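You operate a simulated robot arm through the tools that you are given. There is no shell and no other tool.

Carry out the task below with a simulated robot arm. There is one attempt and no reset: what you move stays moved.

Task
Fade the base down to 0 and put the red and yellow lapel microphones in the grey drawer.
Fine: shut the drawer again.

It is judged by the outcome, as a careful person would: the job done as asked, and still so three seconds after it is handed in. It fails if anything else is knocked over, pushed out of place, dropped, spilled or broken.

Robot
A 7-joint arm with a two-finger parallel gripper, fixed in place. Base frame: the origin is at the foot of the arm, x ahead of it, y to its left, z up; the work surface is at about z = 800. Readings come in mm, rad, newtons and seconds.
Its first joint turns from -2.601 to 2.601 rad. Payload 3.5 kg.
Tool frame: the origin (TCP) lies between the finger pads and is the grasp point; the fingertips stand 23 mm ahead of it; z points along the fingers, y is the line along which they close. The gripper opens to 94 mm. The fingers are 38 mm wide and 10 mm thick; the gripper's body (54 by 96 mm) begins 39 mm behind the TCP.
Orientation is that of the tool frame in the base frame, as a unit quaternion [x, y, z, w]. With the fingers straight down and closing along the base's y, the tool's x points along the base's -x, its y along +y and its z along -z.

Tools
- The arm moves only by the tool servo_tool. Its argument "moves" is a list of rows, each a list of 3 entries, a list of its own where there are three numbers: the turn, a rotation vector about the base's x, y, z in rad, then the shift along the base's x, y, z in m, then the finger opening in m, from 0 to 0.094. In form: [[[rx, ry, rz], [x, y, z], hand], ...]. A call has 1 to 20 rows; each row is the pose to reach, as a shift and turn from the pose commanded when the call began. A row lasts 0.2 s, in which the tool goes at most 50 mm and 0.15 rad; a call with a longer step from one row to the next is refused whole, and so is a gripper value outside its range. A pose out of reach is approached as far as the arm can. The call stops where the force on the tool passes 40 N (or 10 N more than at its start, if that is more) or the arm is blocked; 0.2 s more then pass. The fingers move at their own pace (about 153 mm/s each) and stop on an object; they squeeze with about 33 N. The grip force told is the motor's: it shows also when the fingers shut on nothing. Time passes only in rows, and 0.2 s behind the last, so rows that repeat a pose let the fingers close. The reply holds the time, the measured pose of the TCP, the force on the tool along the base axes, the opening and the grip force, in the units named above and with some noise, with the torque about the TCP (base axes, N m) and any sound that the robot's microphone picked up, and new pictures: "show" is both (left out), scene, wrist or none.
- Cameras (640 x 400 px; columns grow to the right, rows downward): "scene" is fixed at [220.1, -650.5, 1457]; the picture's right is [0.91, -0.42, 0.00], its down [-0.13, -0.28, -0.95] and it looks along [0.40, 0.86, -0.31] (base axes); focal length 329 px, centre (320, 200). "wrist" rides on the gripper at [86, 16, -75] in the tool frame; the picture's right is [-0.18, 0.98, 0.00], its down [-0.58, -0.11, -0.81] and it looks along [-0.79, -0.15, 0.59] (tool axes); focal length 243 px, centre (320, 200). There is no depth. A picture from a camera that has moved, and an enlarged one, comes with that camera's place and axes in the base frame and with its lens.
- zoom(camera, box): a new picture of the part [left, top, right, bottom] of that camera's present view, enlarged. It takes no simulated time.
- job_done(): hands the job in; it is judged then, once.

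Places have to be worked out from the pictures, the camera data and where the tool is seen. Open the gripper and draw the arm clear of the work before you hand the job in, unless the task says otherwise.

The tools are called after "Emit:" as a command line: name --argument value ..., lists and objects as JSON in quotes. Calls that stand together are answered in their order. servo_tool: Moves the arm, as the interface text tells. Its arguments: {"type":"object","properties":{"moves":{"type":"array","items":{"type":"array"}},"show":{"type":"string","enum":["both","scene","wrist","none"]}},"required":["moves"]} The other tools are called the same way: zoom (camera, box) takes an enlarged picture of a part of a camera's view; job_done () hands the job in.

At the start:

```text
time_s: 0.0
tool_pos: [683.8, 857.6, 1087.3]
ee_rot: [0.0, 1.0, 0.0, -0.001]
contact_force: [-1.0, 0.4, -0.1]
wrist_torque: [0.01, -0.03, -0.01]
finger_gap: 94.0
grasp_force: 0.0
```

scene: 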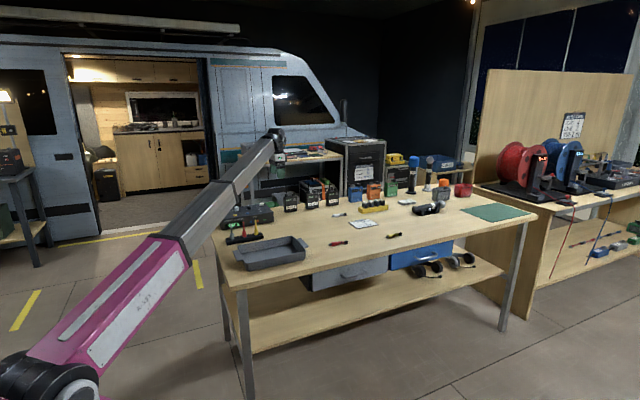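
wrist: 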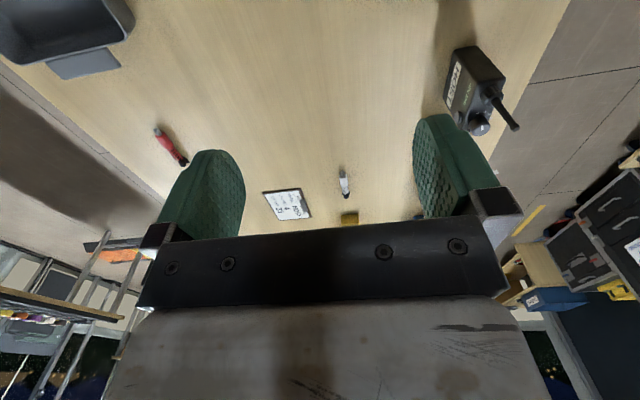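

I'll first take enlarged views of the work table to identify the base fader, microphones and the drawer.

Emit:
zoom --camera "scene" --box '[200, 170, 360, 270]'

Emit:
zoom --camera "scene" --box '[340, 140, 500, 240]'

Emit:
zoom --camera "scene" --box '[280, 220, 480, 345]'

Emit:
zoom --camera "wrist" --box '[0, 0, 640, 400]'

```text
4.00 times, centred on (280, 220) of scene
camera zoom: at [220.1, -650.5, 1457.0], right [0.91, -0.42, 0.0], down [-0.13, -0.28, -0.95], along [0.4, 0.86, -0.31], focal length 1316 px, centre (480, 120)
```

zoom: 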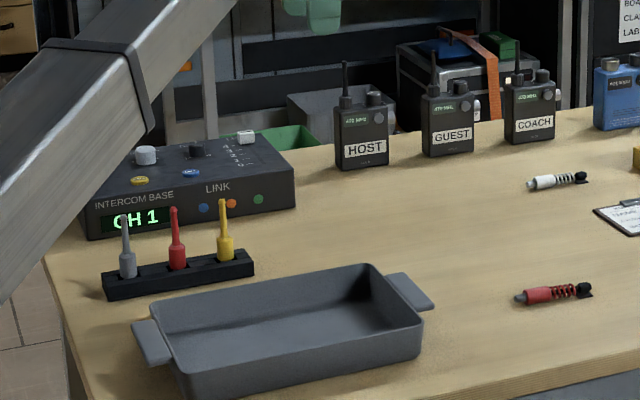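

```text
4.00 times, centred on (420, 190) of scene
camera zoom: at [220.1, -650.5, 1457.0], right [0.91, -0.42, 0.0], down [-0.13, -0.28, -0.95], along [0.4, 0.86, -0.31], focal length 1316 px, centre (-80, 240)
```

zoom: 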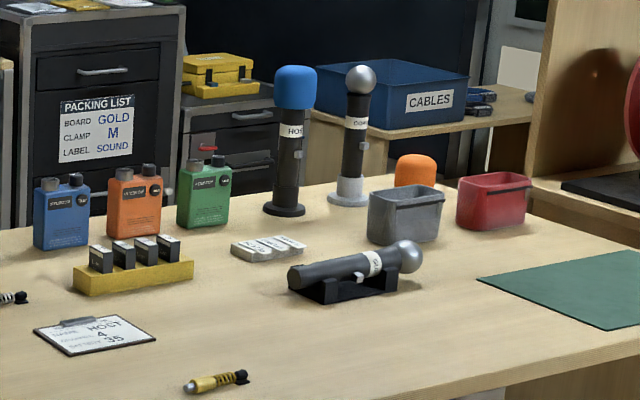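

```text
3.20 times, centred on (380, 282) of scene
camera zoom: at [220.1, -650.5, 1457.0], right [0.91, -0.42, 0.0], down [-0.13, -0.28, -0.95], along [0.4, 0.86, -0.31], focal length 1053 px, centre (128, -64)
```

zoom: 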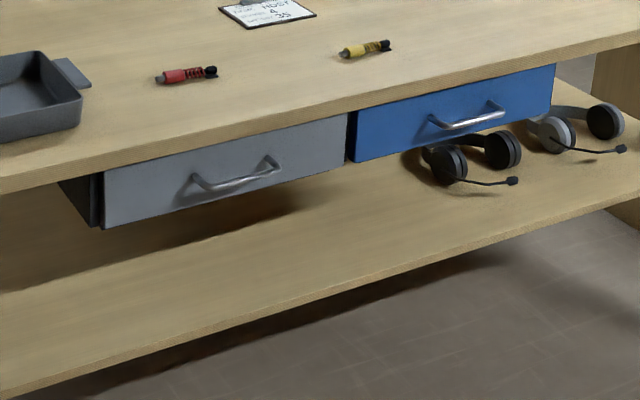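

```text
1.00 times, centred on (320, 200) of wrist (not enlarged: the box is as wide or as high as the picture)
camera zoom: at [598.8, 873.9, 1160.1], right [0.18, 0.98, 0.0], down [0.58, -0.11, 0.81], along [0.79, -0.15, -0.59], focal length 243 px, centre (320, 200)
```

zoom: 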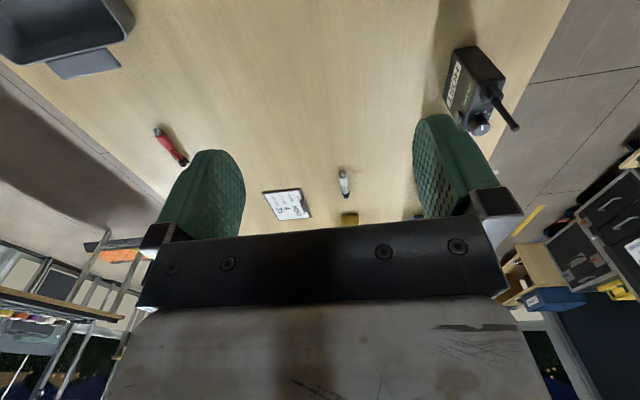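

The table and the main items are visible; I need sharper views of the intercom base, the small microphones and the standing rack before deciding anything.

Emit:
zoom --camera "scene" --box '[215, 192, 279, 232]'

Emit:
zoom --camera "scene" --box '[220, 215, 276, 250]'

Emit:
zoom --camera "scene" --box '[322, 230, 362, 255]'

Emit:
zoom --camera "scene" --box '[376, 222, 416, 247]'

Emit:
zoom --camera "scene" --box '[325, 200, 365, 225]'

Emit:
zoom --camera "scene" --box '[300, 240, 396, 300]'

```text
10.00 times, centred on (247, 212) of scene
camera zoom: at [220.1, -650.5, 1457.0], right [0.91, -0.42, 0.0], down [-0.13, -0.28, -0.95], along [0.4, 0.86, -0.31], focal length 3289 px, centre (1050, 80)
```

zoom: 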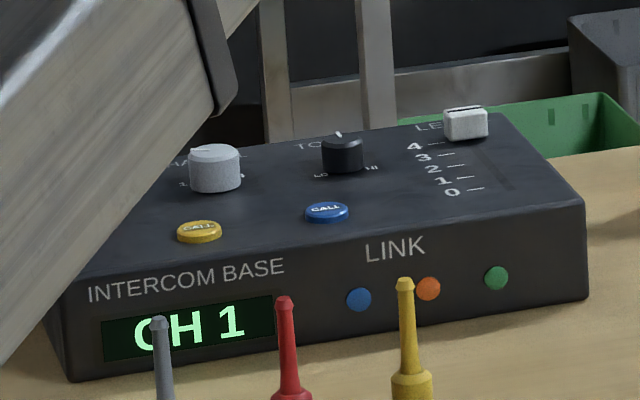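

```text
11.43 times, centred on (248, 232) of scene
camera zoom: at [220.1, -650.5, 1457.0], right [0.91, -0.42, 0.0], down [-0.13, -0.28, -0.95], along [0.4, 0.86, -0.31], focal length 3759 px, centre (1143, -171)
```

zoom: 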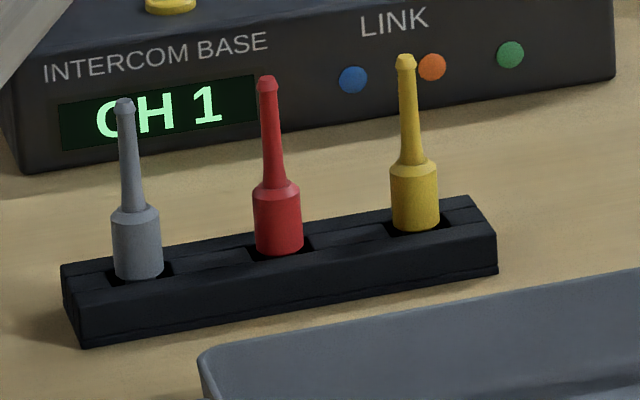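

```text
16.00 times, centred on (342, 242) of scene
camera zoom: at [220.1, -650.5, 1457.0], right [0.91, -0.42, 0.0], down [-0.13, -0.28, -0.95], along [0.4, 0.86, -0.31], focal length 5263 px, centre (-32, -480)
```

zoom: 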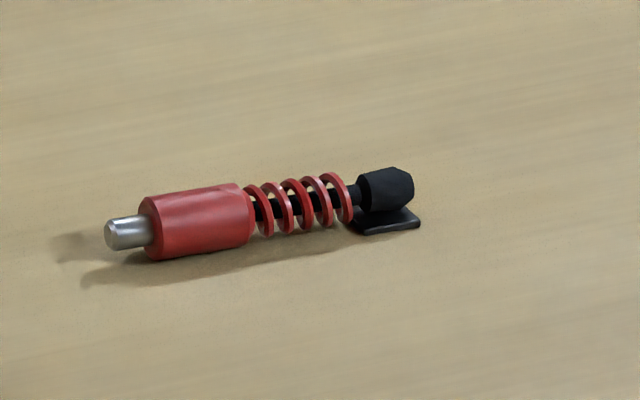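

```text
16.00 times, centred on (396, 234) of scene
camera zoom: at [220.1, -650.5, 1457.0], right [0.91, -0.42, 0.0], down [-0.13, -0.28, -0.95], along [0.4, 0.86, -0.31], focal length 5263 px, centre (-896, -352)
```

zoom: 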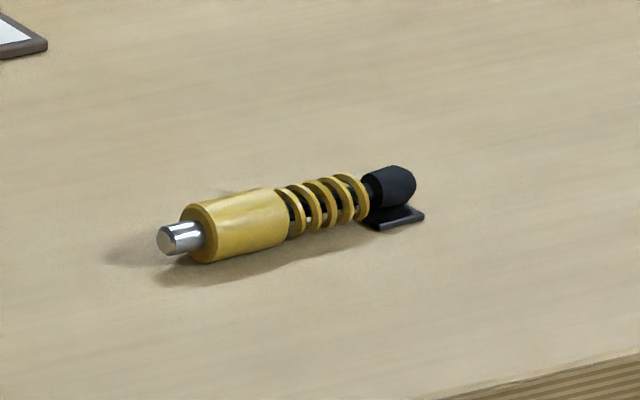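

```text
16.00 times, centred on (345, 212) of scene
camera zoom: at [220.1, -650.5, 1457.0], right [0.91, -0.42, 0.0], down [-0.13, -0.28, -0.95], along [0.4, 0.86, -0.31], focal length 5263 px, centre (-80, 0)
```

zoom: 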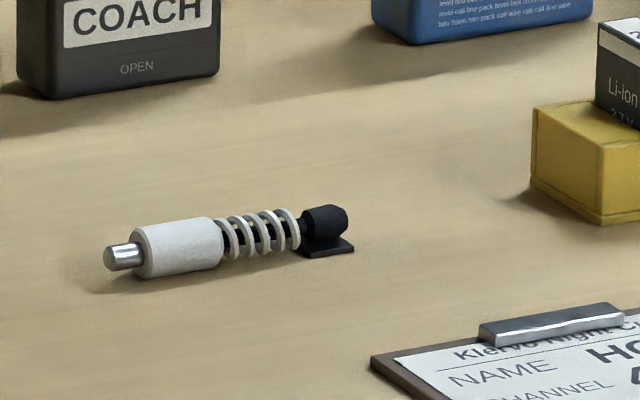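

```text
6.67 times, centred on (348, 270) of scene
camera zoom: at [220.1, -650.5, 1457.0], right [0.91, -0.42, 0.0], down [-0.13, -0.28, -0.95], along [0.4, 0.86, -0.31], focal length 2193 px, centre (133, -267)
```

zoom: 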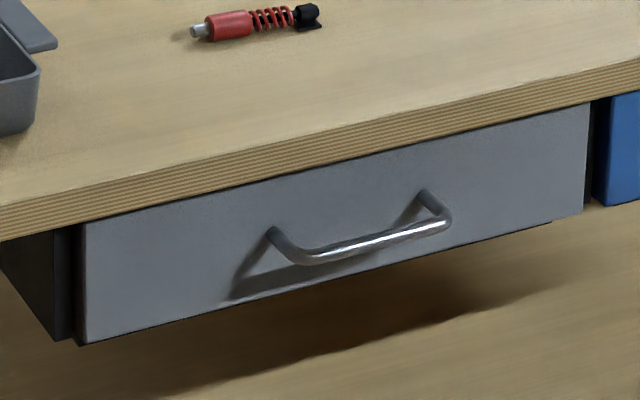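

The lying items with clip and coil are the lapel mics (red ≈ (866,548), yellow ≈ (1150,514)); the standing ones are antennas. The base's LEVEL fader is at 4, near (655,1070,860), with 0 toward the front, and the grey drawer's handle is near (860,371,738). I'll start by turning the hand 90° about vertical to test the arm and get a better wrist view for the fader.

Emit:
servo_tool --moves '[[[0, 0, 0.143], [0, 0, 0], 0.094], [[0, 0, 0.286], [0, 0, 0], 0.094], [[0, 0, 0.428], [0, 0, 0], 0.094], [[0, 0, 0.571], [0, 0, 0], 0.094], [[0, 0, 0.714], [0, 0, 0], 0.094], [[0, 0, 0.857], [0, 0, 0], 0.094], [[0, 0, 1.0], [0, 0, 0], 0.094], [[0, 0, 1.142], [0, 0, 0], 0.094], [[0, 0, 1.285], [0, 0, 0], 0.094], [[0, 0, 1.428], [0, 0, 0], 0.094], [[0, 0, 1.571], [0, 0, 0], 0.094]]' --show "both"

```text
time_s: 2.4
tool_pos: [685.6, 857.5, 1086.5]
ee_rot: [0.708, -0.706, 0.0, 0.0]
contact_force: [-0.6, -0.3, -0.6]
wrist_torque: [0.0, 0.0, 0.02]
finger_gap: 93.9
grasp_force: 0.1
camera wrist: at [669.2, 772.0, 1160.1], right [-0.98, 0.18, 0.0], down [0.11, 0.58, 0.81], along [0.15, 0.79, -0.59], focal length 243 px, centre (320, 200)
```

scene: 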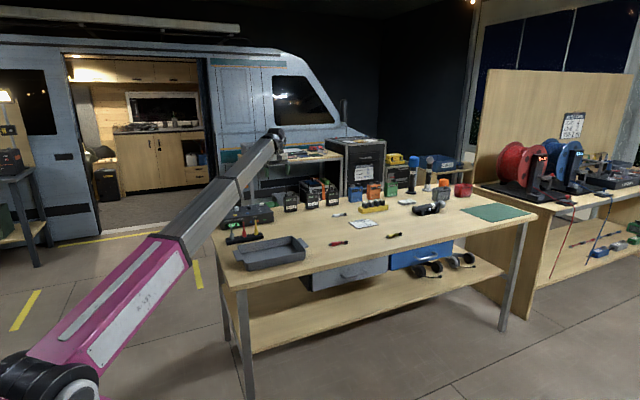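
wrist: 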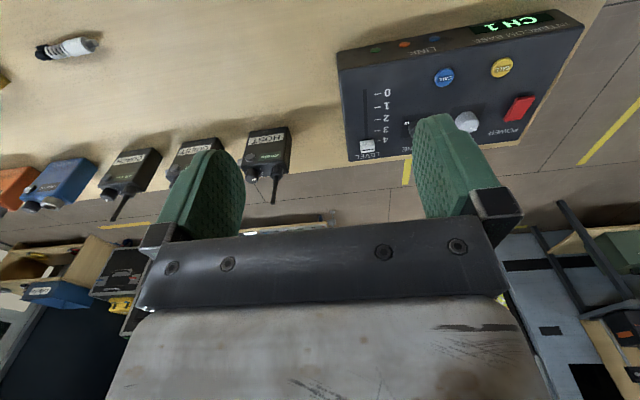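

Good, the yaw worked and the intercom base is in the wrist view with the LEVEL fader at 4. I'll enlarge it to measure it.

Emit:
zoom --camera "wrist" --box '[330, 40, 490, 170]'

Emit:
zoom --camera "wrist" --box '[340, 75, 420, 170]'

```text
3.08 times, centred on (410, 105) of wrist
camera zoom: at [669.2, 772.0, 1160.1], right [-0.98, 0.18, 0.0], down [0.11, 0.58, 0.81], along [0.15, 0.79, -0.59], focal length 746 px, centre (43, 492)
```

zoom: 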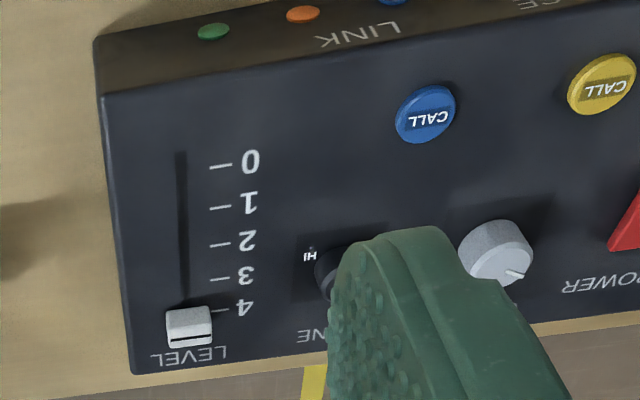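

```text
4.21 times, centred on (380, 122) of wrist
camera zoom: at [669.2, 772.0, 1160.1], right [-0.98, 0.18, 0.0], down [0.11, 0.58, 0.81], along [0.15, 0.79, -0.59], focal length 1022 px, centre (67, 526)
```

zoom: 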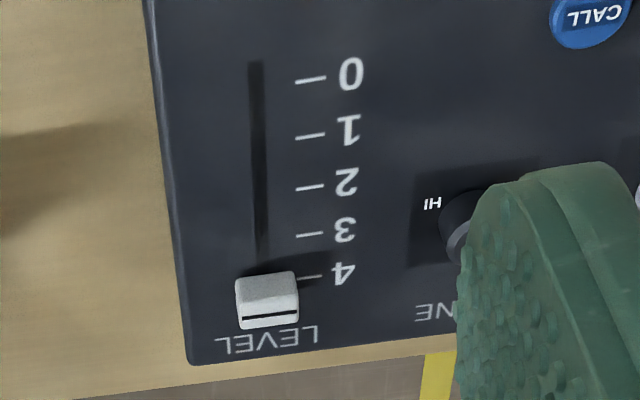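

Measured from the wrist camera: fader cap ≈ (643,1043), top of panel z≈855, 0-mark at y≈961, same x. I'll tilt the hand 45° outward and bring it above the cap, staying high.

Emit:
servo_tool --moves '[[[0.112, 0, 0], [-0.006, 0.026, -0.018], 0.06], [[0.224, 0, 0], [-0.012, 0.052, -0.036], 0.06], [[0.336, 0, 0], [-0.018, 0.078, -0.054], 0.06], [[0.449, 0, 0], [-0.024, 0.105, -0.072], 0.06], [[0.561, 0, 0], [-0.03, 0.131, -0.09], 0.06], [[0.673, 0, 0], [-0.036, 0.157, -0.108], 0.06], [[0.785, 0, 0], [-0.042, 0.184, -0.127], 0.06], [[0.785, 0, 0], [-0.042, 0.184, -0.127], 0.06]]' --show "both"

```text
time_s: 4.2
tool_pos: [641.0, 1041.5, 959.8]
ee_rot: [0.653, -0.653, -0.272, -0.271]
contact_force: [-0.7, 0.8, 0.2]
wrist_torque: [0.0, -0.03, 0.02]
finger_gap: 59.9
grasp_force: 0.0
camera wrist: at [624.7, 927.6, 950.4], right [-0.98, 0.13, 0.13], down [0.11, -0.16, 0.98], along [0.15, 0.98, 0.14], focal length 243 px, centre (320, 200)
```

scene: 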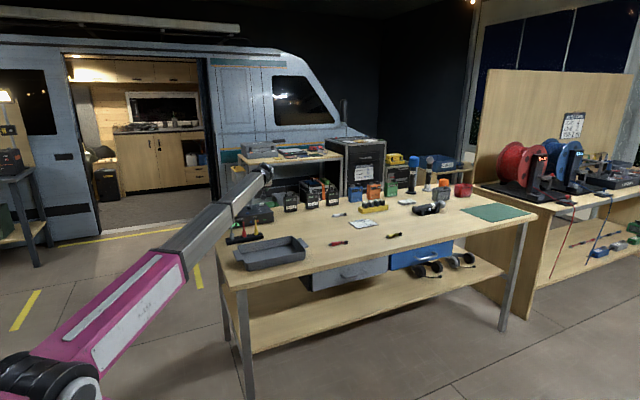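
wrist: 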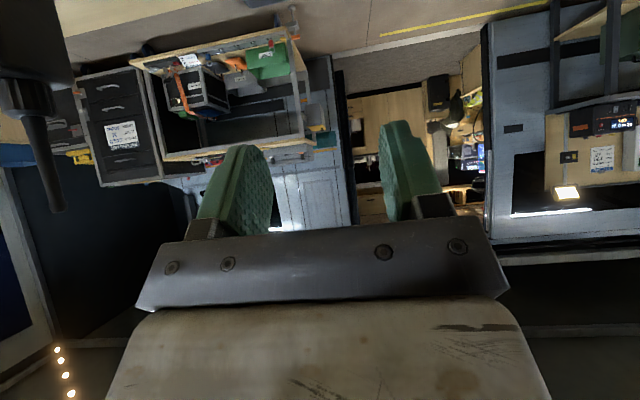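

The arm reaches there with the 45° tilt. I'll check alignment over the cap with a scene zoom.

Emit:
zoom --camera "scene" --box '[230, 160, 294, 225]'

```text
6.15 times, centred on (262, 192) of scene
camera zoom: at [220.1, -650.5, 1457.0], right [0.91, -0.42, 0.0], down [-0.13, -0.28, -0.95], along [0.4, 0.86, -0.31], focal length 2024 px, centre (677, 246)
```

zoom: 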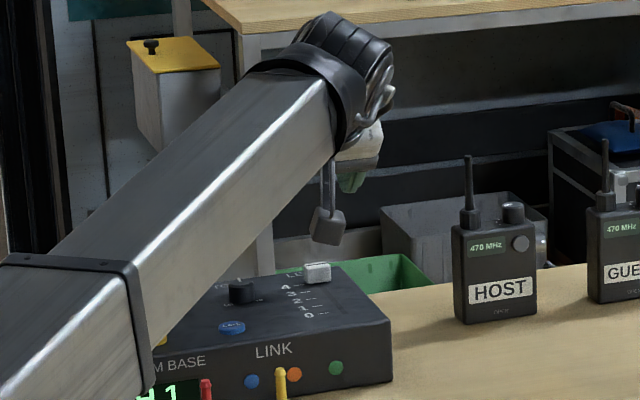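

Cap measured at ≈ (643.4, 1041, 855–873). The camera box hangs low at this tilt, so I'll reduce the tilt to about 40° and lower over the cap with the fingers straddling it.

Emit:
servo_tool --moves '[[[-0.05, 0, 0], [0.001, 0, -0.02], 0.06], [[-0.087, 0, 0], [0.002, 0, -0.04], 0.06], [[-0.087, 0, 0], [0.002, 0, -0.055], 0.06], [[-0.087, 0, 0], [0.002, 0, -0.065], 0.06], [[-0.087, 0, 0], [0.002, 0, -0.071], 0.06]]' --show "both"

Emit:
zoom --camera "scene" --box '[230, 175, 294, 215]'

```text
time_s: 5.4
tool_pos: [645.0, 1043.1, 890.5]
ee_rot: [-0.664, 0.665, 0.242, 0.242]
contact_force: [-0.2, -0.4, -0.2]
wrist_torque: [0.04, -0.03, 0.02]
finger_gap: 59.7
grasp_force: 0.1
camera wrist: at [629.3, 928.5, 891.2], right [-0.98, 0.14, 0.12], down [0.11, -0.07, 0.99], along [0.15, 0.99, 0.06], focal length 243 px, centre (320, 200)
```

scene: 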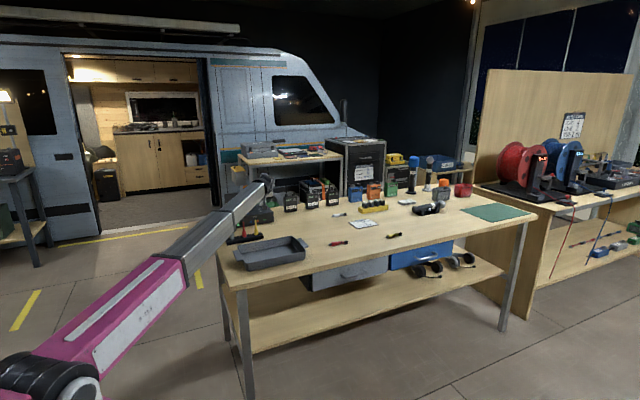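
wrist: 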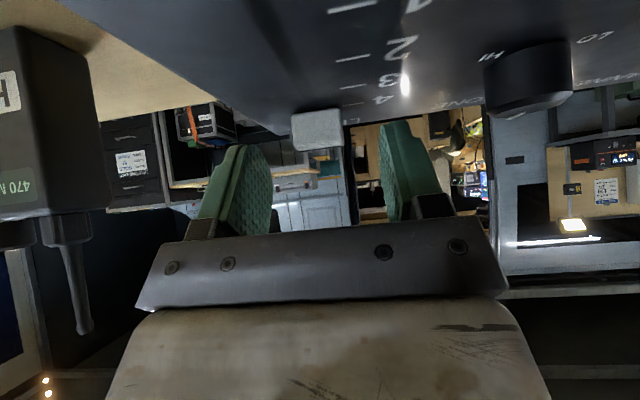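

```text
10.00 times, centred on (262, 195) of scene
camera zoom: at [220.1, -650.5, 1457.0], right [0.91, -0.42, 0.0], down [-0.13, -0.28, -0.95], along [0.4, 0.86, -0.31], focal length 3289 px, centre (900, 250)
```

zoom: 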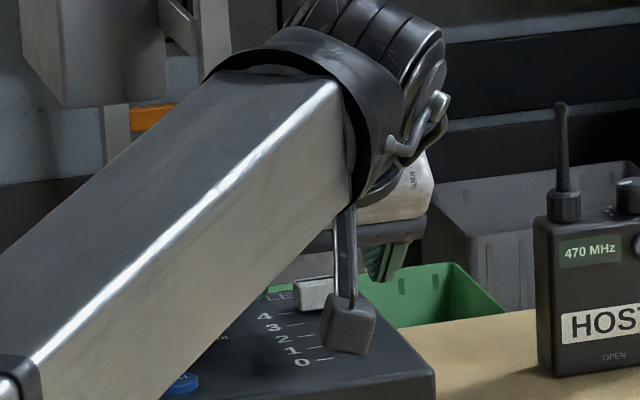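

The wrist view confirms the cap lies exactly between the fingers (≈ x 643, y 1041). I'll lower 3 mm, and close on the cap.

Emit:
servo_tool --moves '[[[0, 0, 0], [-0.0015, -0.001, -0.003], 0.06], [[0, 0, 0], [-0.0015, -0.001, -0.003], 0.04], [[0, 0, 0], [-0.0015, -0.001, -0.003], 0.015], [[0, 0, 0], [-0.0015, -0.001, -0.003], 0.015]]' --show "wrist"

```text
time_s: 6.4
tool_pos: [642.9, 1039.8, 888.2]
ee_rot: [-0.664, 0.664, 0.243, 0.243]
contact_force: [-4.2, -2.4, 13.6]
wrist_torque: [0.06, 0.18, -0.03]
finger_gap: 21.8
grasp_force: 45.4
camera wrist: at [626.6, 927.0, 888.4], right [-0.98, 0.14, 0.12], down [0.11, -0.07, 0.99], along [0.15, 0.99, 0.06], focal length 243 px, centre (320, 200)
```

wrist: 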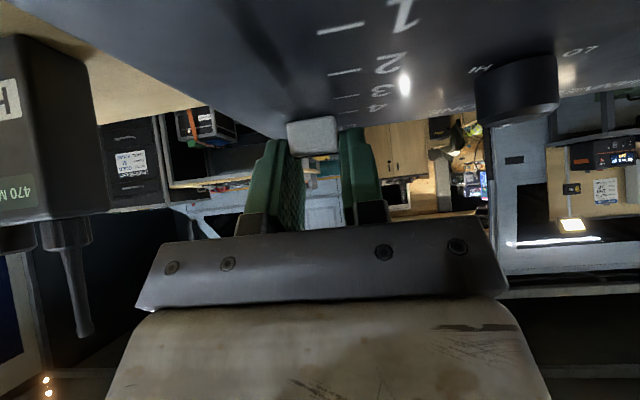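

The cap is gripped (gap 21.8 mm). I'll drag it toward 0 (−y) by about 76 mm in gentle steps and then inspect the mark alignment.

Emit:
servo_tool --moves '[[[0, 0, 0], [0, -0.005, 0.001], 0.015], [[0, 0, 0], [0, -0.015, 0.001], 0.015], [[0, 0, 0], [0, -0.025, 0.001], 0.015], [[0, 0, 0], [0, -0.035, 0.001], 0.015], [[0, 0, 0], [0, -0.045, 0.001], 0.015], [[0, 0, 0], [0, -0.055, 0.001], 0.015], [[0, 0, 0], [0, -0.065, 0.001], 0.015], [[0, 0, 0], [0, -0.072, 0.001], 0.015], [[0, 0, 0], [0, -0.076, 0.001], 0.015], [[0, 0, 0], [0, -0.076, 0.001], 0.015]]' --show "both"

Emit:
zoom --camera "scene" --box '[230, 185, 294, 225]'

```text
time_s: 8.1
tool_pos: [641.5, 975.2, 887.0]
ee_rot: [0.664, -0.663, -0.245, -0.244]
contact_force: [-8.7, 1.1, 7.5]
wrist_torque: [-0.73, -0.32, -0.28]
finger_gap: 22.0
grasp_force: 44.9
stopped in row 8: the force on the tool passed its limit at 44 N (the readings are from after the stop); the commanded pose is now the measured one
camera wrist: at [626.7, 861.2, 887.7], right [-0.98, 0.14, 0.12], down [0.11, -0.08, 0.99], along [0.15, 0.99, 0.06], focal length 243 px, centre (320, 200)
```

scene: 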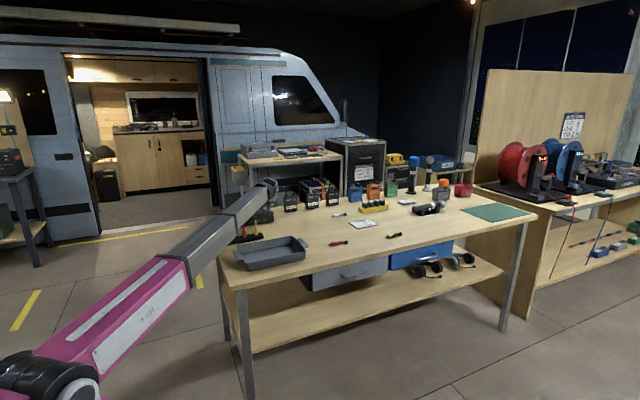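
wrist: 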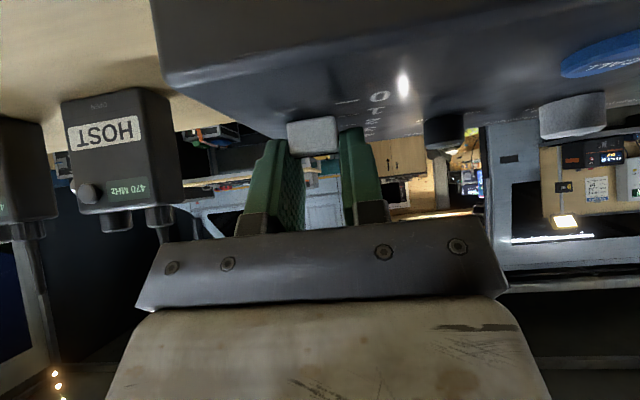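

```text
10.00 times, centred on (262, 205) of scene
camera zoom: at [220.1, -650.5, 1457.0], right [0.91, -0.42, 0.0], down [-0.13, -0.28, -0.95], along [0.4, 0.86, -0.31], focal length 3289 px, centre (900, 150)
```

zoom: 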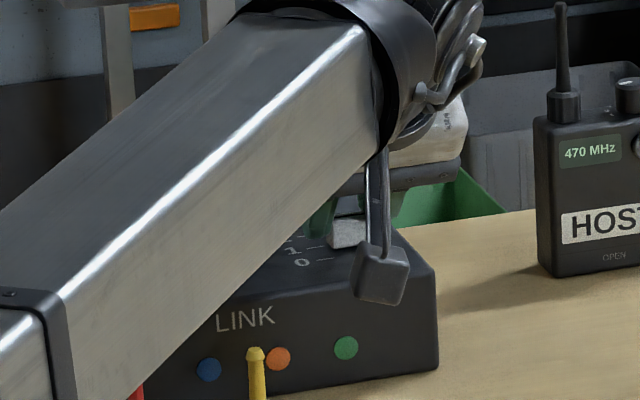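

The pull stopped at y≈975, about 14 mm short of the 0 mark (the base itself hasn't moved). I'll continue the pull more slowly and watch the force.

Emit:
servo_tool --moves '[[[0, 0, 0], [0.001, -0.002, 0.001], 0.015], [[0, 0, 0], [0.001, -0.004, 0.001], 0.015], [[0, 0, 0], [0.001, -0.006, 0.001], 0.015]]' --show "wrist"

```text
time_s: 8.9
tool_pos: [642.6, 968.6, 887.9]
ee_rot: [-0.663, 0.664, 0.245, 0.243]
contact_force: [-23.2, -0.2, 4.7]
wrist_torque: [1.27, 0.34, -0.25]
finger_gap: 21.8
grasp_force: 44.6
camera wrist: at [626.8, 854.9, 887.8], right [-0.98, 0.14, 0.12], down [0.11, -0.08, 0.99], along [0.15, 0.99, 0.06], focal length 243 px, centre (320, 200)
```

wrist: 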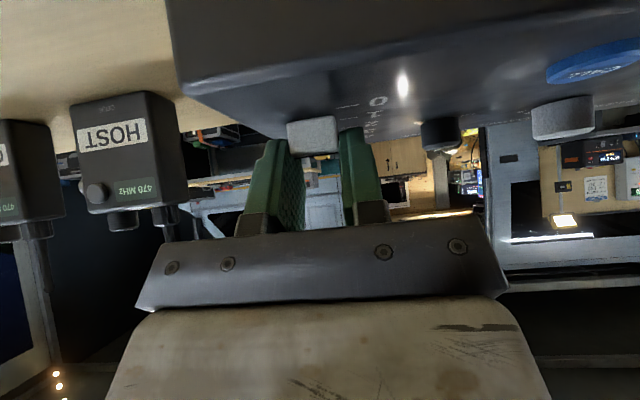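

It moves on; the side force (−23 N in x) shows my +1 mm x nudge was the wrong way, so the slot leans slightly toward −x. I'll correct x and continue to the 0 mark.

Emit:
servo_tool --moves '[[[0, 0, 0], [-0.0015, 0, 0], 0.015], [[0, 0, 0], [-0.0017, -0.002, 0], 0.015], [[0, 0, 0], [-0.0018, -0.004, 0], 0.015], [[0, 0, 0], [-0.0019, -0.006, 0], 0.015], [[0, 0, 0], [-0.002, -0.008, 0], 0.015]]' --show "wrist"

Emit:
zoom --camera "wrist" --box '[260, 60, 420, 160]'

Emit:
zoom --camera "scene" --box '[246, 195, 278, 225]'

```text
time_s: 10.1
tool_pos: [643.3, 960.7, 887.4]
ee_rot: [0.664, -0.664, -0.244, -0.244]
contact_force: [-10.9, 3.6, -3.3]
wrist_torque: [0.08, 0.03, -0.4]
finger_gap: 21.9
grasp_force: 44.9
camera wrist: at [626.6, 846.9, 887.9], right [-0.98, 0.14, 0.12], down [0.11, -0.08, 0.99], along [0.15, 0.99, 0.06], focal length 243 px, centre (320, 200)
```

wrist: 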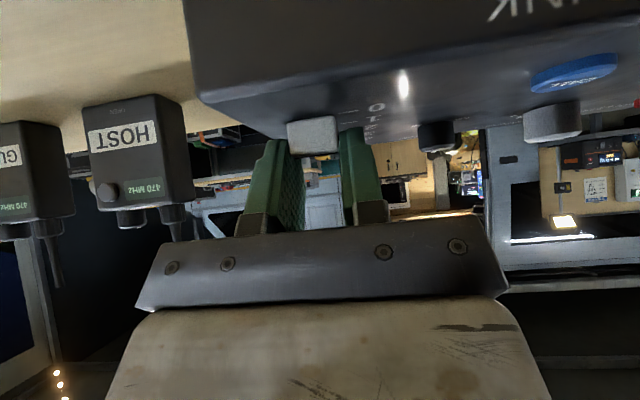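

```text
4.00 times, centred on (340, 110) of wrist
camera zoom: at [626.6, 846.9, 887.9], right [-0.98, 0.14, 0.12], down [0.11, -0.08, 0.99], along [0.15, 0.99, 0.06], focal length 970 px, centre (240, 560)
```

zoom: 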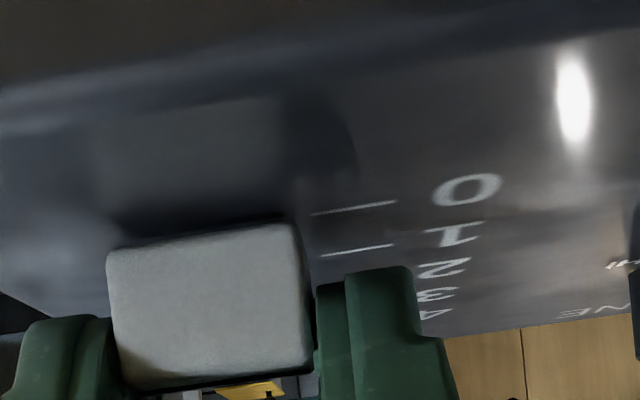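

```text
13.33 times, centred on (262, 210) of scene
camera zoom: at [220.1, -650.5, 1457.0], right [0.91, -0.42, 0.0], down [-0.13, -0.28, -0.95], along [0.4, 0.86, -0.31], focal length 4386 px, centre (1093, 67)
```

zoom: 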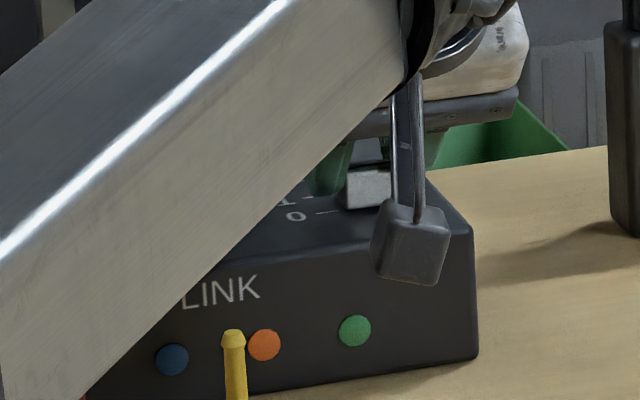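

The tool has travelled 79 mm and the cap now sits in the same relation to the 0 mark as it did to the 4 mark. I'll nudge 3 mm further in 1 mm steps to feel for the end stop.

Emit:
servo_tool --moves '[[[0, 0, 0], [-0.0007, -0.001, 0], 0.015], [[0, 0, 0], [-0.0007, -0.002, 0], 0.015], [[0, 0, 0], [-0.0007, -0.003, 0], 0.015]]' --show "wrist"

Emit:
zoom --camera "wrist" --box '[260, 60, 420, 160]'

```text
time_s: 10.9
tool_pos: [641.8, 959.8, 889.3]
ee_rot: [-0.663, 0.664, 0.244, 0.245]
contact_force: [-0.5, 31.3, -4.5]
wrist_torque: [0.17, -0.06, 0.03]
finger_gap: 21.8
grasp_force: 45.0
camera wrist: at [626.6, 846.4, 887.6], right [-0.98, 0.14, 0.12], down [0.11, -0.08, 0.99], along [0.15, 0.99, 0.07], focal length 243 px, centre (320, 200)
```

wrist: 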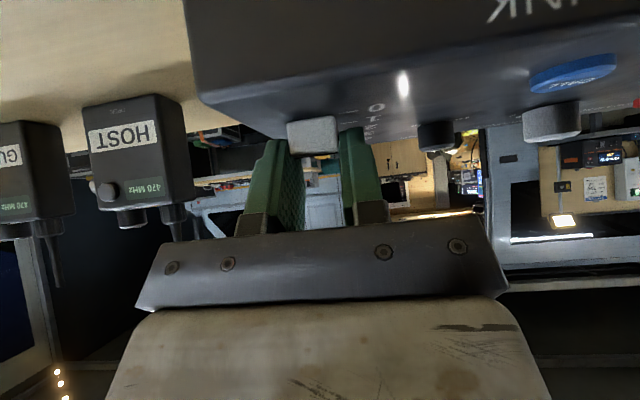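

```text
4.00 times, centred on (340, 110) of wrist
camera zoom: at [626.6, 846.4, 887.6], right [-0.98, 0.14, 0.12], down [0.11, -0.08, 0.99], along [0.15, 0.99, 0.07], focal length 970 px, centre (240, 560)
```

zoom: 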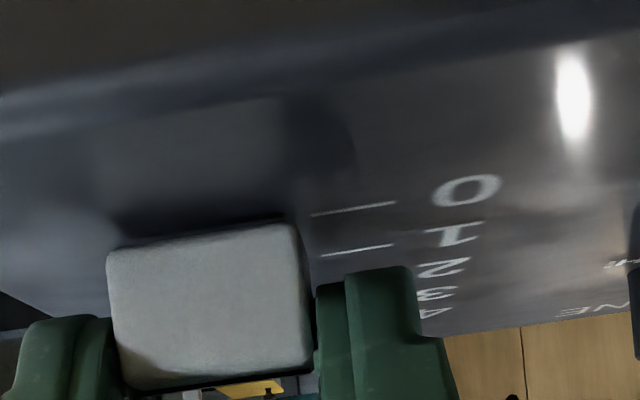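

A clear stop: +31 N in y at y≈960, so the fader is at its 0 end. I'll open the fingers and rise straight up.

Emit:
servo_tool --moves '[[[0, 0, 0], [0, 0.001, 0], 0.03], [[0, 0, 0], [0, 0.001, 0], 0.06], [[0, 0, 0], [0, 0.001, 0.005], 0.06], [[0, 0, 0], [0, 0.001, 0.02], 0.06], [[0, 0, 0], [0, 0.001, 0.05], 0.06], [[0, 0, 0], [0, 0.001, 0.09], 0.06], [[0, 0, 0], [0, 0.001, 0.13], 0.06]]' --show "both"

Emit:
zoom --camera "scene" --box '[222, 188, 286, 228]'

```text
time_s: 12.5
tool_pos: [644.5, 958.3, 1015.0]
ee_rot: [-0.664, 0.664, 0.244, 0.242]
contact_force: [0.1, 0.3, -0.1]
wrist_torque: [0.01, -0.02, 0.0]
finger_gap: 59.9
grasp_force: 0.0
camera wrist: at [627.8, 844.3, 1015.9], right [-0.98, 0.14, 0.12], down [0.11, -0.08, 0.99], along [0.15, 0.99, 0.06], focal length 243 px, centre (320, 200)
```

scene: 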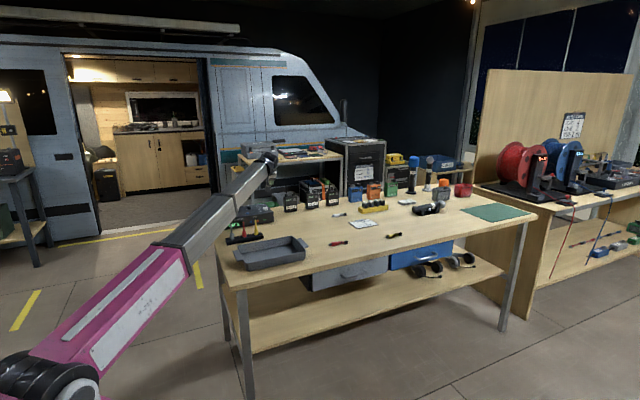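
wrist: 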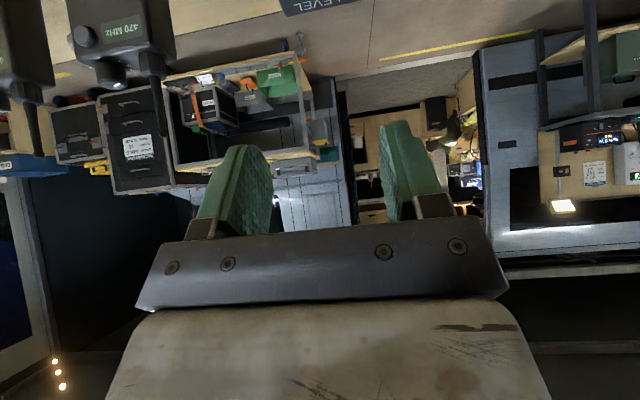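

```text
10.00 times, centred on (254, 208) of scene
camera zoom: at [220.1, -650.5, 1457.0], right [0.91, -0.42, 0.0], down [-0.13, -0.28, -0.95], along [0.4, 0.86, -0.31], focal length 3289 px, centre (980, 120)
```

zoom: 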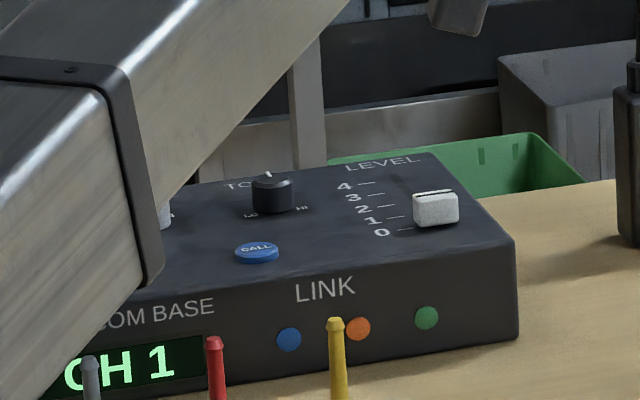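

The fader cap now sits at 0. Next the drawer: I'll first untilt and draw back at height, then swing to a spot above and in front of the grey drawer.

Emit:
servo_tool --moves '[[[-0.14, 0, 0], [0, -0.045, 0.01], 0.06], [[-0.28, 0, 0], [0, -0.09, 0.02], 0.06], [[-0.42, 0, 0], [0, -0.135, 0.02], 0.06], [[-0.56, 0, 0], [0, -0.18, 0.02], 0.06], [[-0.698, 0, 0], [0, -0.225, 0.02], 0.06]]' --show "none"

Emit:
servo_tool --moves '[[[0, 0, -0.143], [0.019, -0.042, 0], 0.06], [[0, 0, -0.286], [0.038, -0.084, 0], 0.06], [[0, 0, -0.428], [0.057, -0.126, 0], 0.06], [[0, 0, -0.571], [0.076, -0.168, 0], 0.06], [[0, 0, -0.714], [0.095, -0.21, 0], 0.06], [[0, 0, -0.857], [0.114, -0.252, 0], 0.06], [[0, 0, -1.0], [0.133, -0.294, 0], 0.06], [[0, 0, -1.142], [0.152, -0.336, 0], 0.06], [[0, 0, -1.285], [0.171, -0.378, 0], 0.06], [[0, 0, -1.428], [0.19, -0.42, 0], 0.06], [[0, 0, -1.571], [0.208, -0.46, 0], 0.06]]' --show "both"

```text
time_s: 13.7
tool_pos: [642.1, 735.3, 1039.8]
ee_rot: [0.707, -0.707, -0.001, -0.001]
contact_force: [0.6, 0.3, -0.6]
wrist_torque: [0.03, -0.02, 0.03]
finger_gap: 60.0
grasp_force: 0.0
```

```text
time_s: 16.1
tool_pos: [852.1, 275.9, 1037.6]
ee_rot: [0.001, 1.0, 0.0, 0.004]
contact_force: [0.4, -0.1, -0.3]
wrist_torque: [-0.01, 0.0, 0.01]
finger_gap: 60.0
grasp_force: 0.0
camera wrist: at [764.7, 291.6, 1110.6], right [0.19, 0.98, 0.0], down [0.58, -0.11, 0.81], along [0.8, -0.15, -0.59], focal length 243 px, centre (320, 200)
```

scene: 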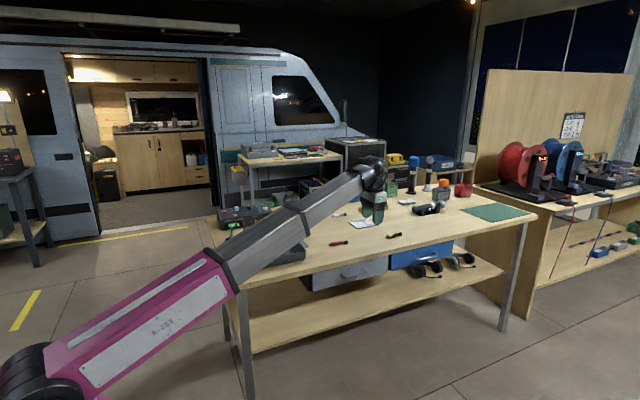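
wrist: 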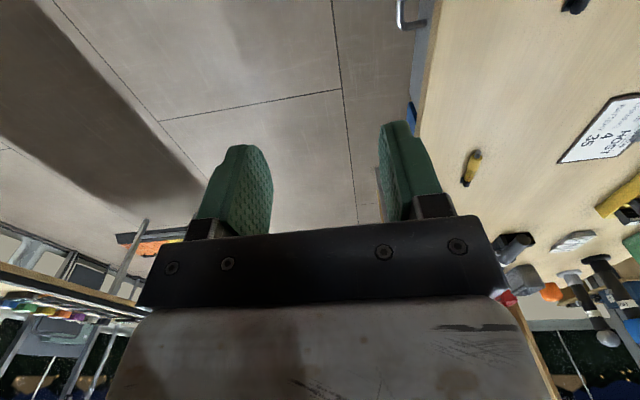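

The wrist camera sees the table front edge, yellow mic and the grey drawer's handle at the picture top. I'll enlarge these to refine positions.

Emit:
zoom --camera "wrist" --box '[370, 0, 530, 100]'

Emit:
zoom --camera "wrist" --box '[400, 110, 560, 210]'

```text
4.00 times, centred on (450, 50) of wrist
camera zoom: at [764.7, 291.6, 1110.6], right [0.19, 0.98, 0.0], down [0.58, -0.11, 0.81], along [0.8, -0.15, -0.59], focal length 970 px, centre (-200, 800)
```

zoom: 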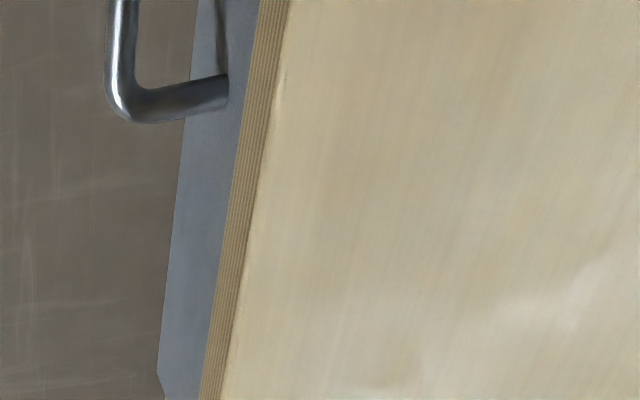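

```text
4.00 times, centred on (480, 160) of wrist
camera zoom: at [764.7, 291.6, 1110.6], right [0.19, 0.98, 0.0], down [0.58, -0.11, 0.81], along [0.8, -0.15, -0.59], focal length 970 px, centre (-320, 360)
```

zoom: 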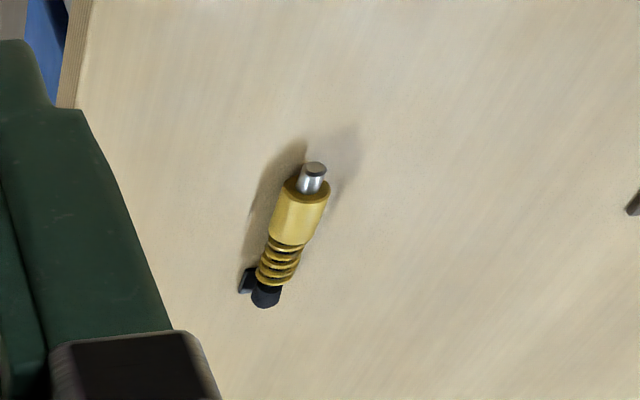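

Table edge ≈ y 400, handle bar ≈ (804–908, 372, ~733). I'll descend in front of the drawer while tilting the hand 60° to point toward the drawer, stopping about 90 mm short of the bar.

Emit:
servo_tool --moves '[[[0.131, 0, 0], [0, 0, -0.032], 0.04], [[0.262, 0, 0], [0.001, 0.002, -0.064], 0.04], [[0.393, 0, 0], [0.001, 0.004, -0.096], 0.04], [[0.524, 0, 0], [0.002, 0.006, -0.128], 0.04], [[0.654, 0, 0], [0.002, 0.009, -0.16], 0.04], [[0.785, 0, 0], [0.003, 0.012, -0.192], 0.04], [[0.916, 0, 0], [0.003, 0.015, -0.225], 0.04], [[1.047, 0, 0], [0.003, 0.018, -0.258], 0.04]]' --show "both"

```text
time_s: 17.9
tool_pos: [852.7, 294.9, 781.9]
ee_rot: [0.002, 0.865, 0.502, 0.003]
contact_force: [0.4, -0.9, 0.0]
wrist_torque: [0.04, 0.01, -0.01]
finger_gap: 40.0
grasp_force: 0.1
camera wrist: at [766.0, 239.3, 831.0], right [0.18, 0.49, 0.85], down [0.58, -0.76, 0.31], along [0.8, 0.43, -0.42], focal length 243 px, centre (320, 200)
```

scene: 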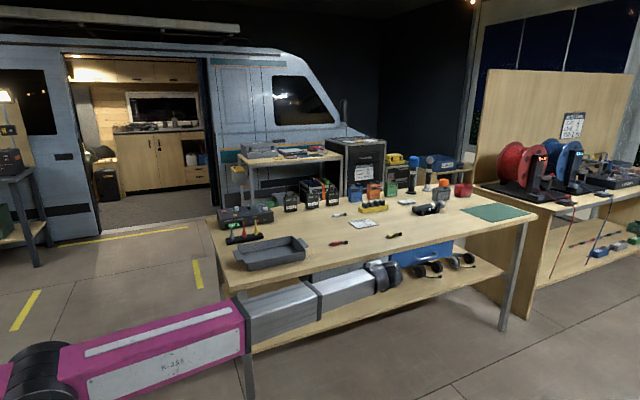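
wrist: 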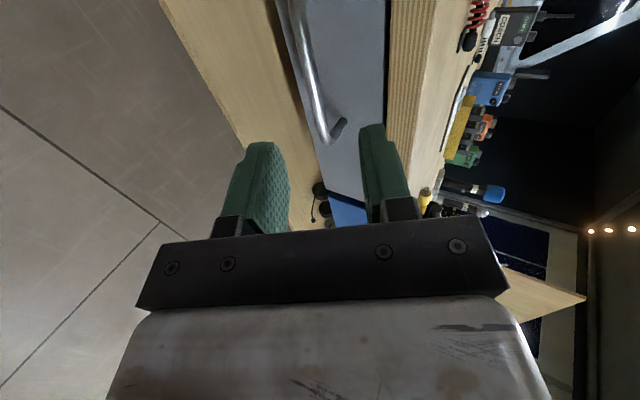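

The pose was reached and the handle is clearly in view between the fingers' lines. I'll enlarge it to refine the bar's location.

Emit:
zoom --camera "wrist" --box '[250, 0, 410, 160]'

Emit:
zoom --camera "scene" --box '[290, 230, 418, 310]'

```text
2.50 times, centred on (330, 80) of wrist
camera zoom: at [766.0, 239.3, 831.0], right [0.18, 0.49, 0.85], down [0.58, -0.76, 0.31], along [0.8, 0.43, -0.42], focal length 606 px, centre (295, 500)
```

zoom: 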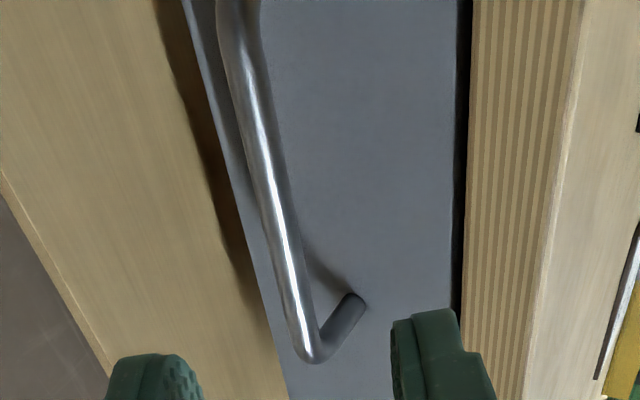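

```text
5.00 times, centred on (354, 270) of scene
camera zoom: at [220.1, -650.5, 1457.0], right [0.91, -0.42, 0.0], down [-0.13, -0.28, -0.95], along [0.4, 0.86, -0.31], focal length 1645 px, centre (150, -150)
```

zoom: 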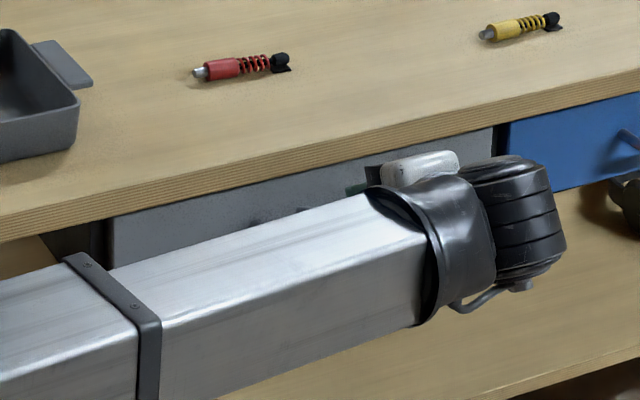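

The bar is at about y 374, z 730, x 805–903, with the drawer face at y≈400. I'll tilt to 80° (nearly horizontal) so the fingertips clear the face, and come to 60 mm short of the bar.

Emit:
servo_tool --moves '[[[0.117, 0, 0], [0.001, 0.006, -0.014], 0.044], [[0.233, 0, 0], [0.002, 0.012, -0.028], 0.044], [[0.349, 0, 0], [0.002, 0.02, -0.042], 0.044], [[0.349, 0, 0], [0.002, 0.02, -0.042], 0.044]]' --show "wrist"

Emit:
zoom --camera "wrist" --box '[220, 60, 440, 240]'

```text
time_s: 18.9
tool_pos: [853.4, 315.5, 737.0]
ee_rot: [0.002, 0.765, 0.644, 0.002]
contact_force: [-0.1, -0.6, 0.8]
wrist_torque: [0.03, 0.0, 0.03]
finger_gap: 43.9
grasp_force: 0.1
camera wrist: at [767.4, 244.4, 765.7], right [0.18, 0.17, 0.97], down [0.58, -0.82, 0.03], along [0.8, 0.55, -0.25], focal length 243 px, centre (320, 200)
```

wrist: 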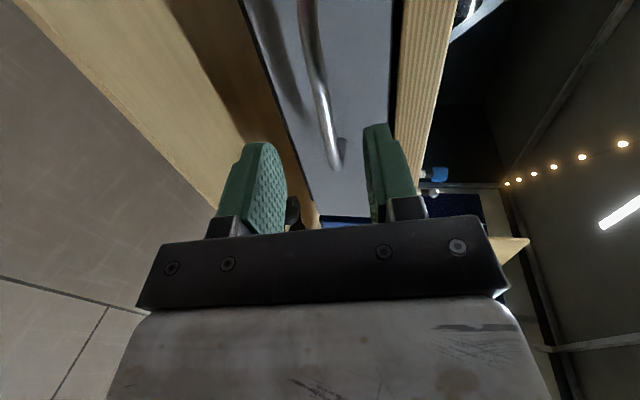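

```text
2.22 times, centred on (330, 150) of wrist
camera zoom: at [767.4, 244.4, 765.7], right [0.18, 0.17, 0.97], down [0.58, -0.82, 0.03], along [0.8, 0.55, -0.25], focal length 539 px, centre (298, 311)
```

zoom: 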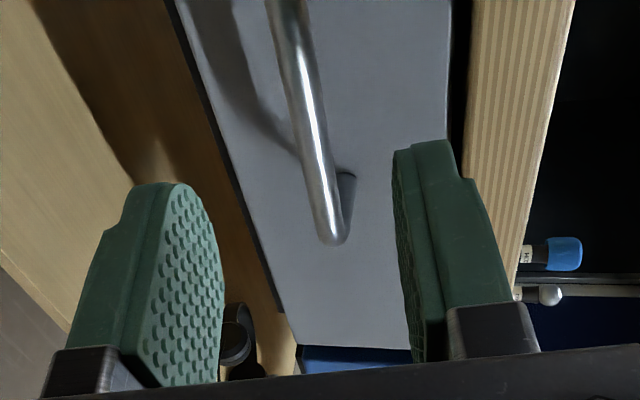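

The bar is at about y 372, z 730. I'll advance 45 mm along the hand's axis so the bar lies between the pads, then close on it.

Emit:
servo_tool --moves '[[[0, 0, 0], [0, 0.015, -0.002], 0.044], [[0, 0, 0], [0, 0.03, -0.0035], 0.044], [[0, 0, 0], [0, 0.04, -0.005], 0.044], [[0, 0, 0], [0, 0.045, -0.0055], 0.044], [[0, 0, 0], [0, 0.045, -0.0055], 0.02], [[0, 0, 0], [0, 0.045, -0.0055], 0.004], [[0, 0, 0], [0, 0.045, -0.0055], 0.004]]' --show "wrist"

```text
time_s: 20.5
tool_pos: [856.0, 358.6, 732.3]
ee_rot: [0.003, 0.766, 0.643, 0.004]
contact_force: [3.1, 0.9, 14.6]
wrist_torque: [0.22, -0.39, 0.17]
finger_gap: 9.8
grasp_force: 45.4
camera wrist: at [768.6, 289.2, 760.3], right [0.18, 0.17, 0.97], down [0.58, -0.82, 0.03], along [0.8, 0.55, -0.25], focal length 243 px, centre (320, 200)
```

wrist: 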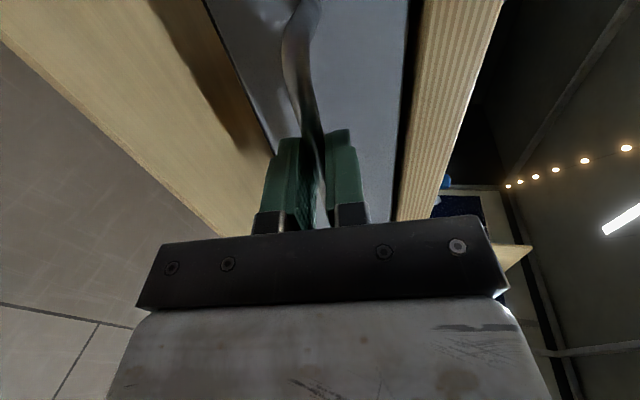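

The bar is gripped (gap 9.8 mm). I'll ease 1 mm up to relieve the vertical load and pull the drawer out along −y.

Emit:
servo_tool --moves '[[[0, 0, 0], [0, -0.003, 0.001], 0.004], [[0, 0, 0], [0, -0.01, 0.001], 0.004], [[0, 0, 0], [0, -0.022, 0.001], 0.004], [[0, 0, 0], [0, -0.036, 0.001], 0.004], [[0, 0, 0], [0, -0.05, 0.001], 0.004], [[0, 0, 0], [0, -0.065, 0.001], 0.004], [[0, 0, 0], [0, -0.08, 0.001], 0.004], [[0, 0, 0], [0, -0.095, 0.001], 0.004], [[0, 0, 0], [0, -0.11, 0.001], 0.004], [[0, 0, 0], [0, -0.125, 0.001], 0.004], [[0, 0, 0], [0, -0.14, 0.001], 0.004], [[0, 0, 0], [0, -0.155, 0.001], 0.004], [[0, 0, 0], [0, -0.168, 0.001], 0.004], [[0, 0, 0], [0, -0.18, 0.001], 0.004]]' --show "both"

```text
time_s: 23.5
tool_pos: [854.3, 177.4, 733.1]
ee_rot: [0.002, 0.767, 0.641, 0.003]
contact_force: [-0.3, -0.5, -16.8]
wrist_torque: [-0.24, -1.0, -1.38]
finger_gap: 10.0
grasp_force: 44.6
camera wrist: at [768.7, 107.7, 761.1], right [0.19, 0.17, 0.97], down [0.58, -0.82, 0.04], along [0.8, 0.55, -0.25], focal length 243 px, centre (320, 200)
```

scene: 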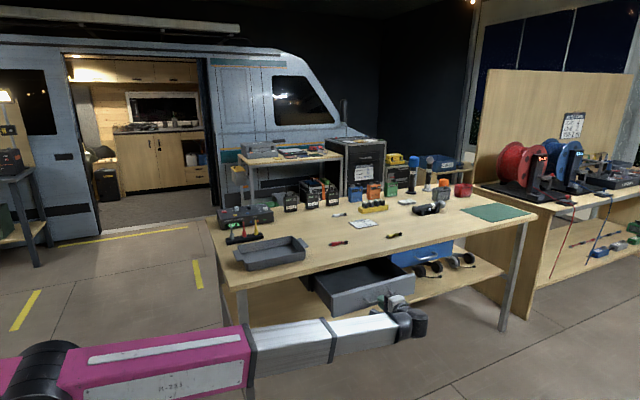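
wrist: 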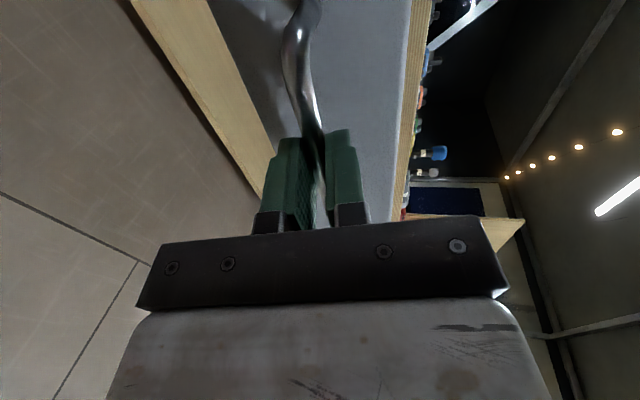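

The drawer came out 180 mm. Let me look inside it.

Emit:
zoom --camera "scene" --box '[298, 245, 426, 325]'

```text
5.00 times, centred on (362, 285) of scene
camera zoom: at [220.1, -650.5, 1457.0], right [0.91, -0.42, 0.0], down [-0.13, -0.28, -0.95], along [0.4, 0.86, -0.31], focal length 1645 px, centre (110, -225)
```

zoom: 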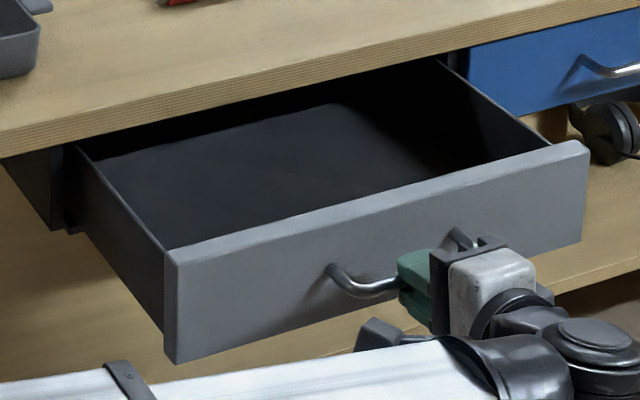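

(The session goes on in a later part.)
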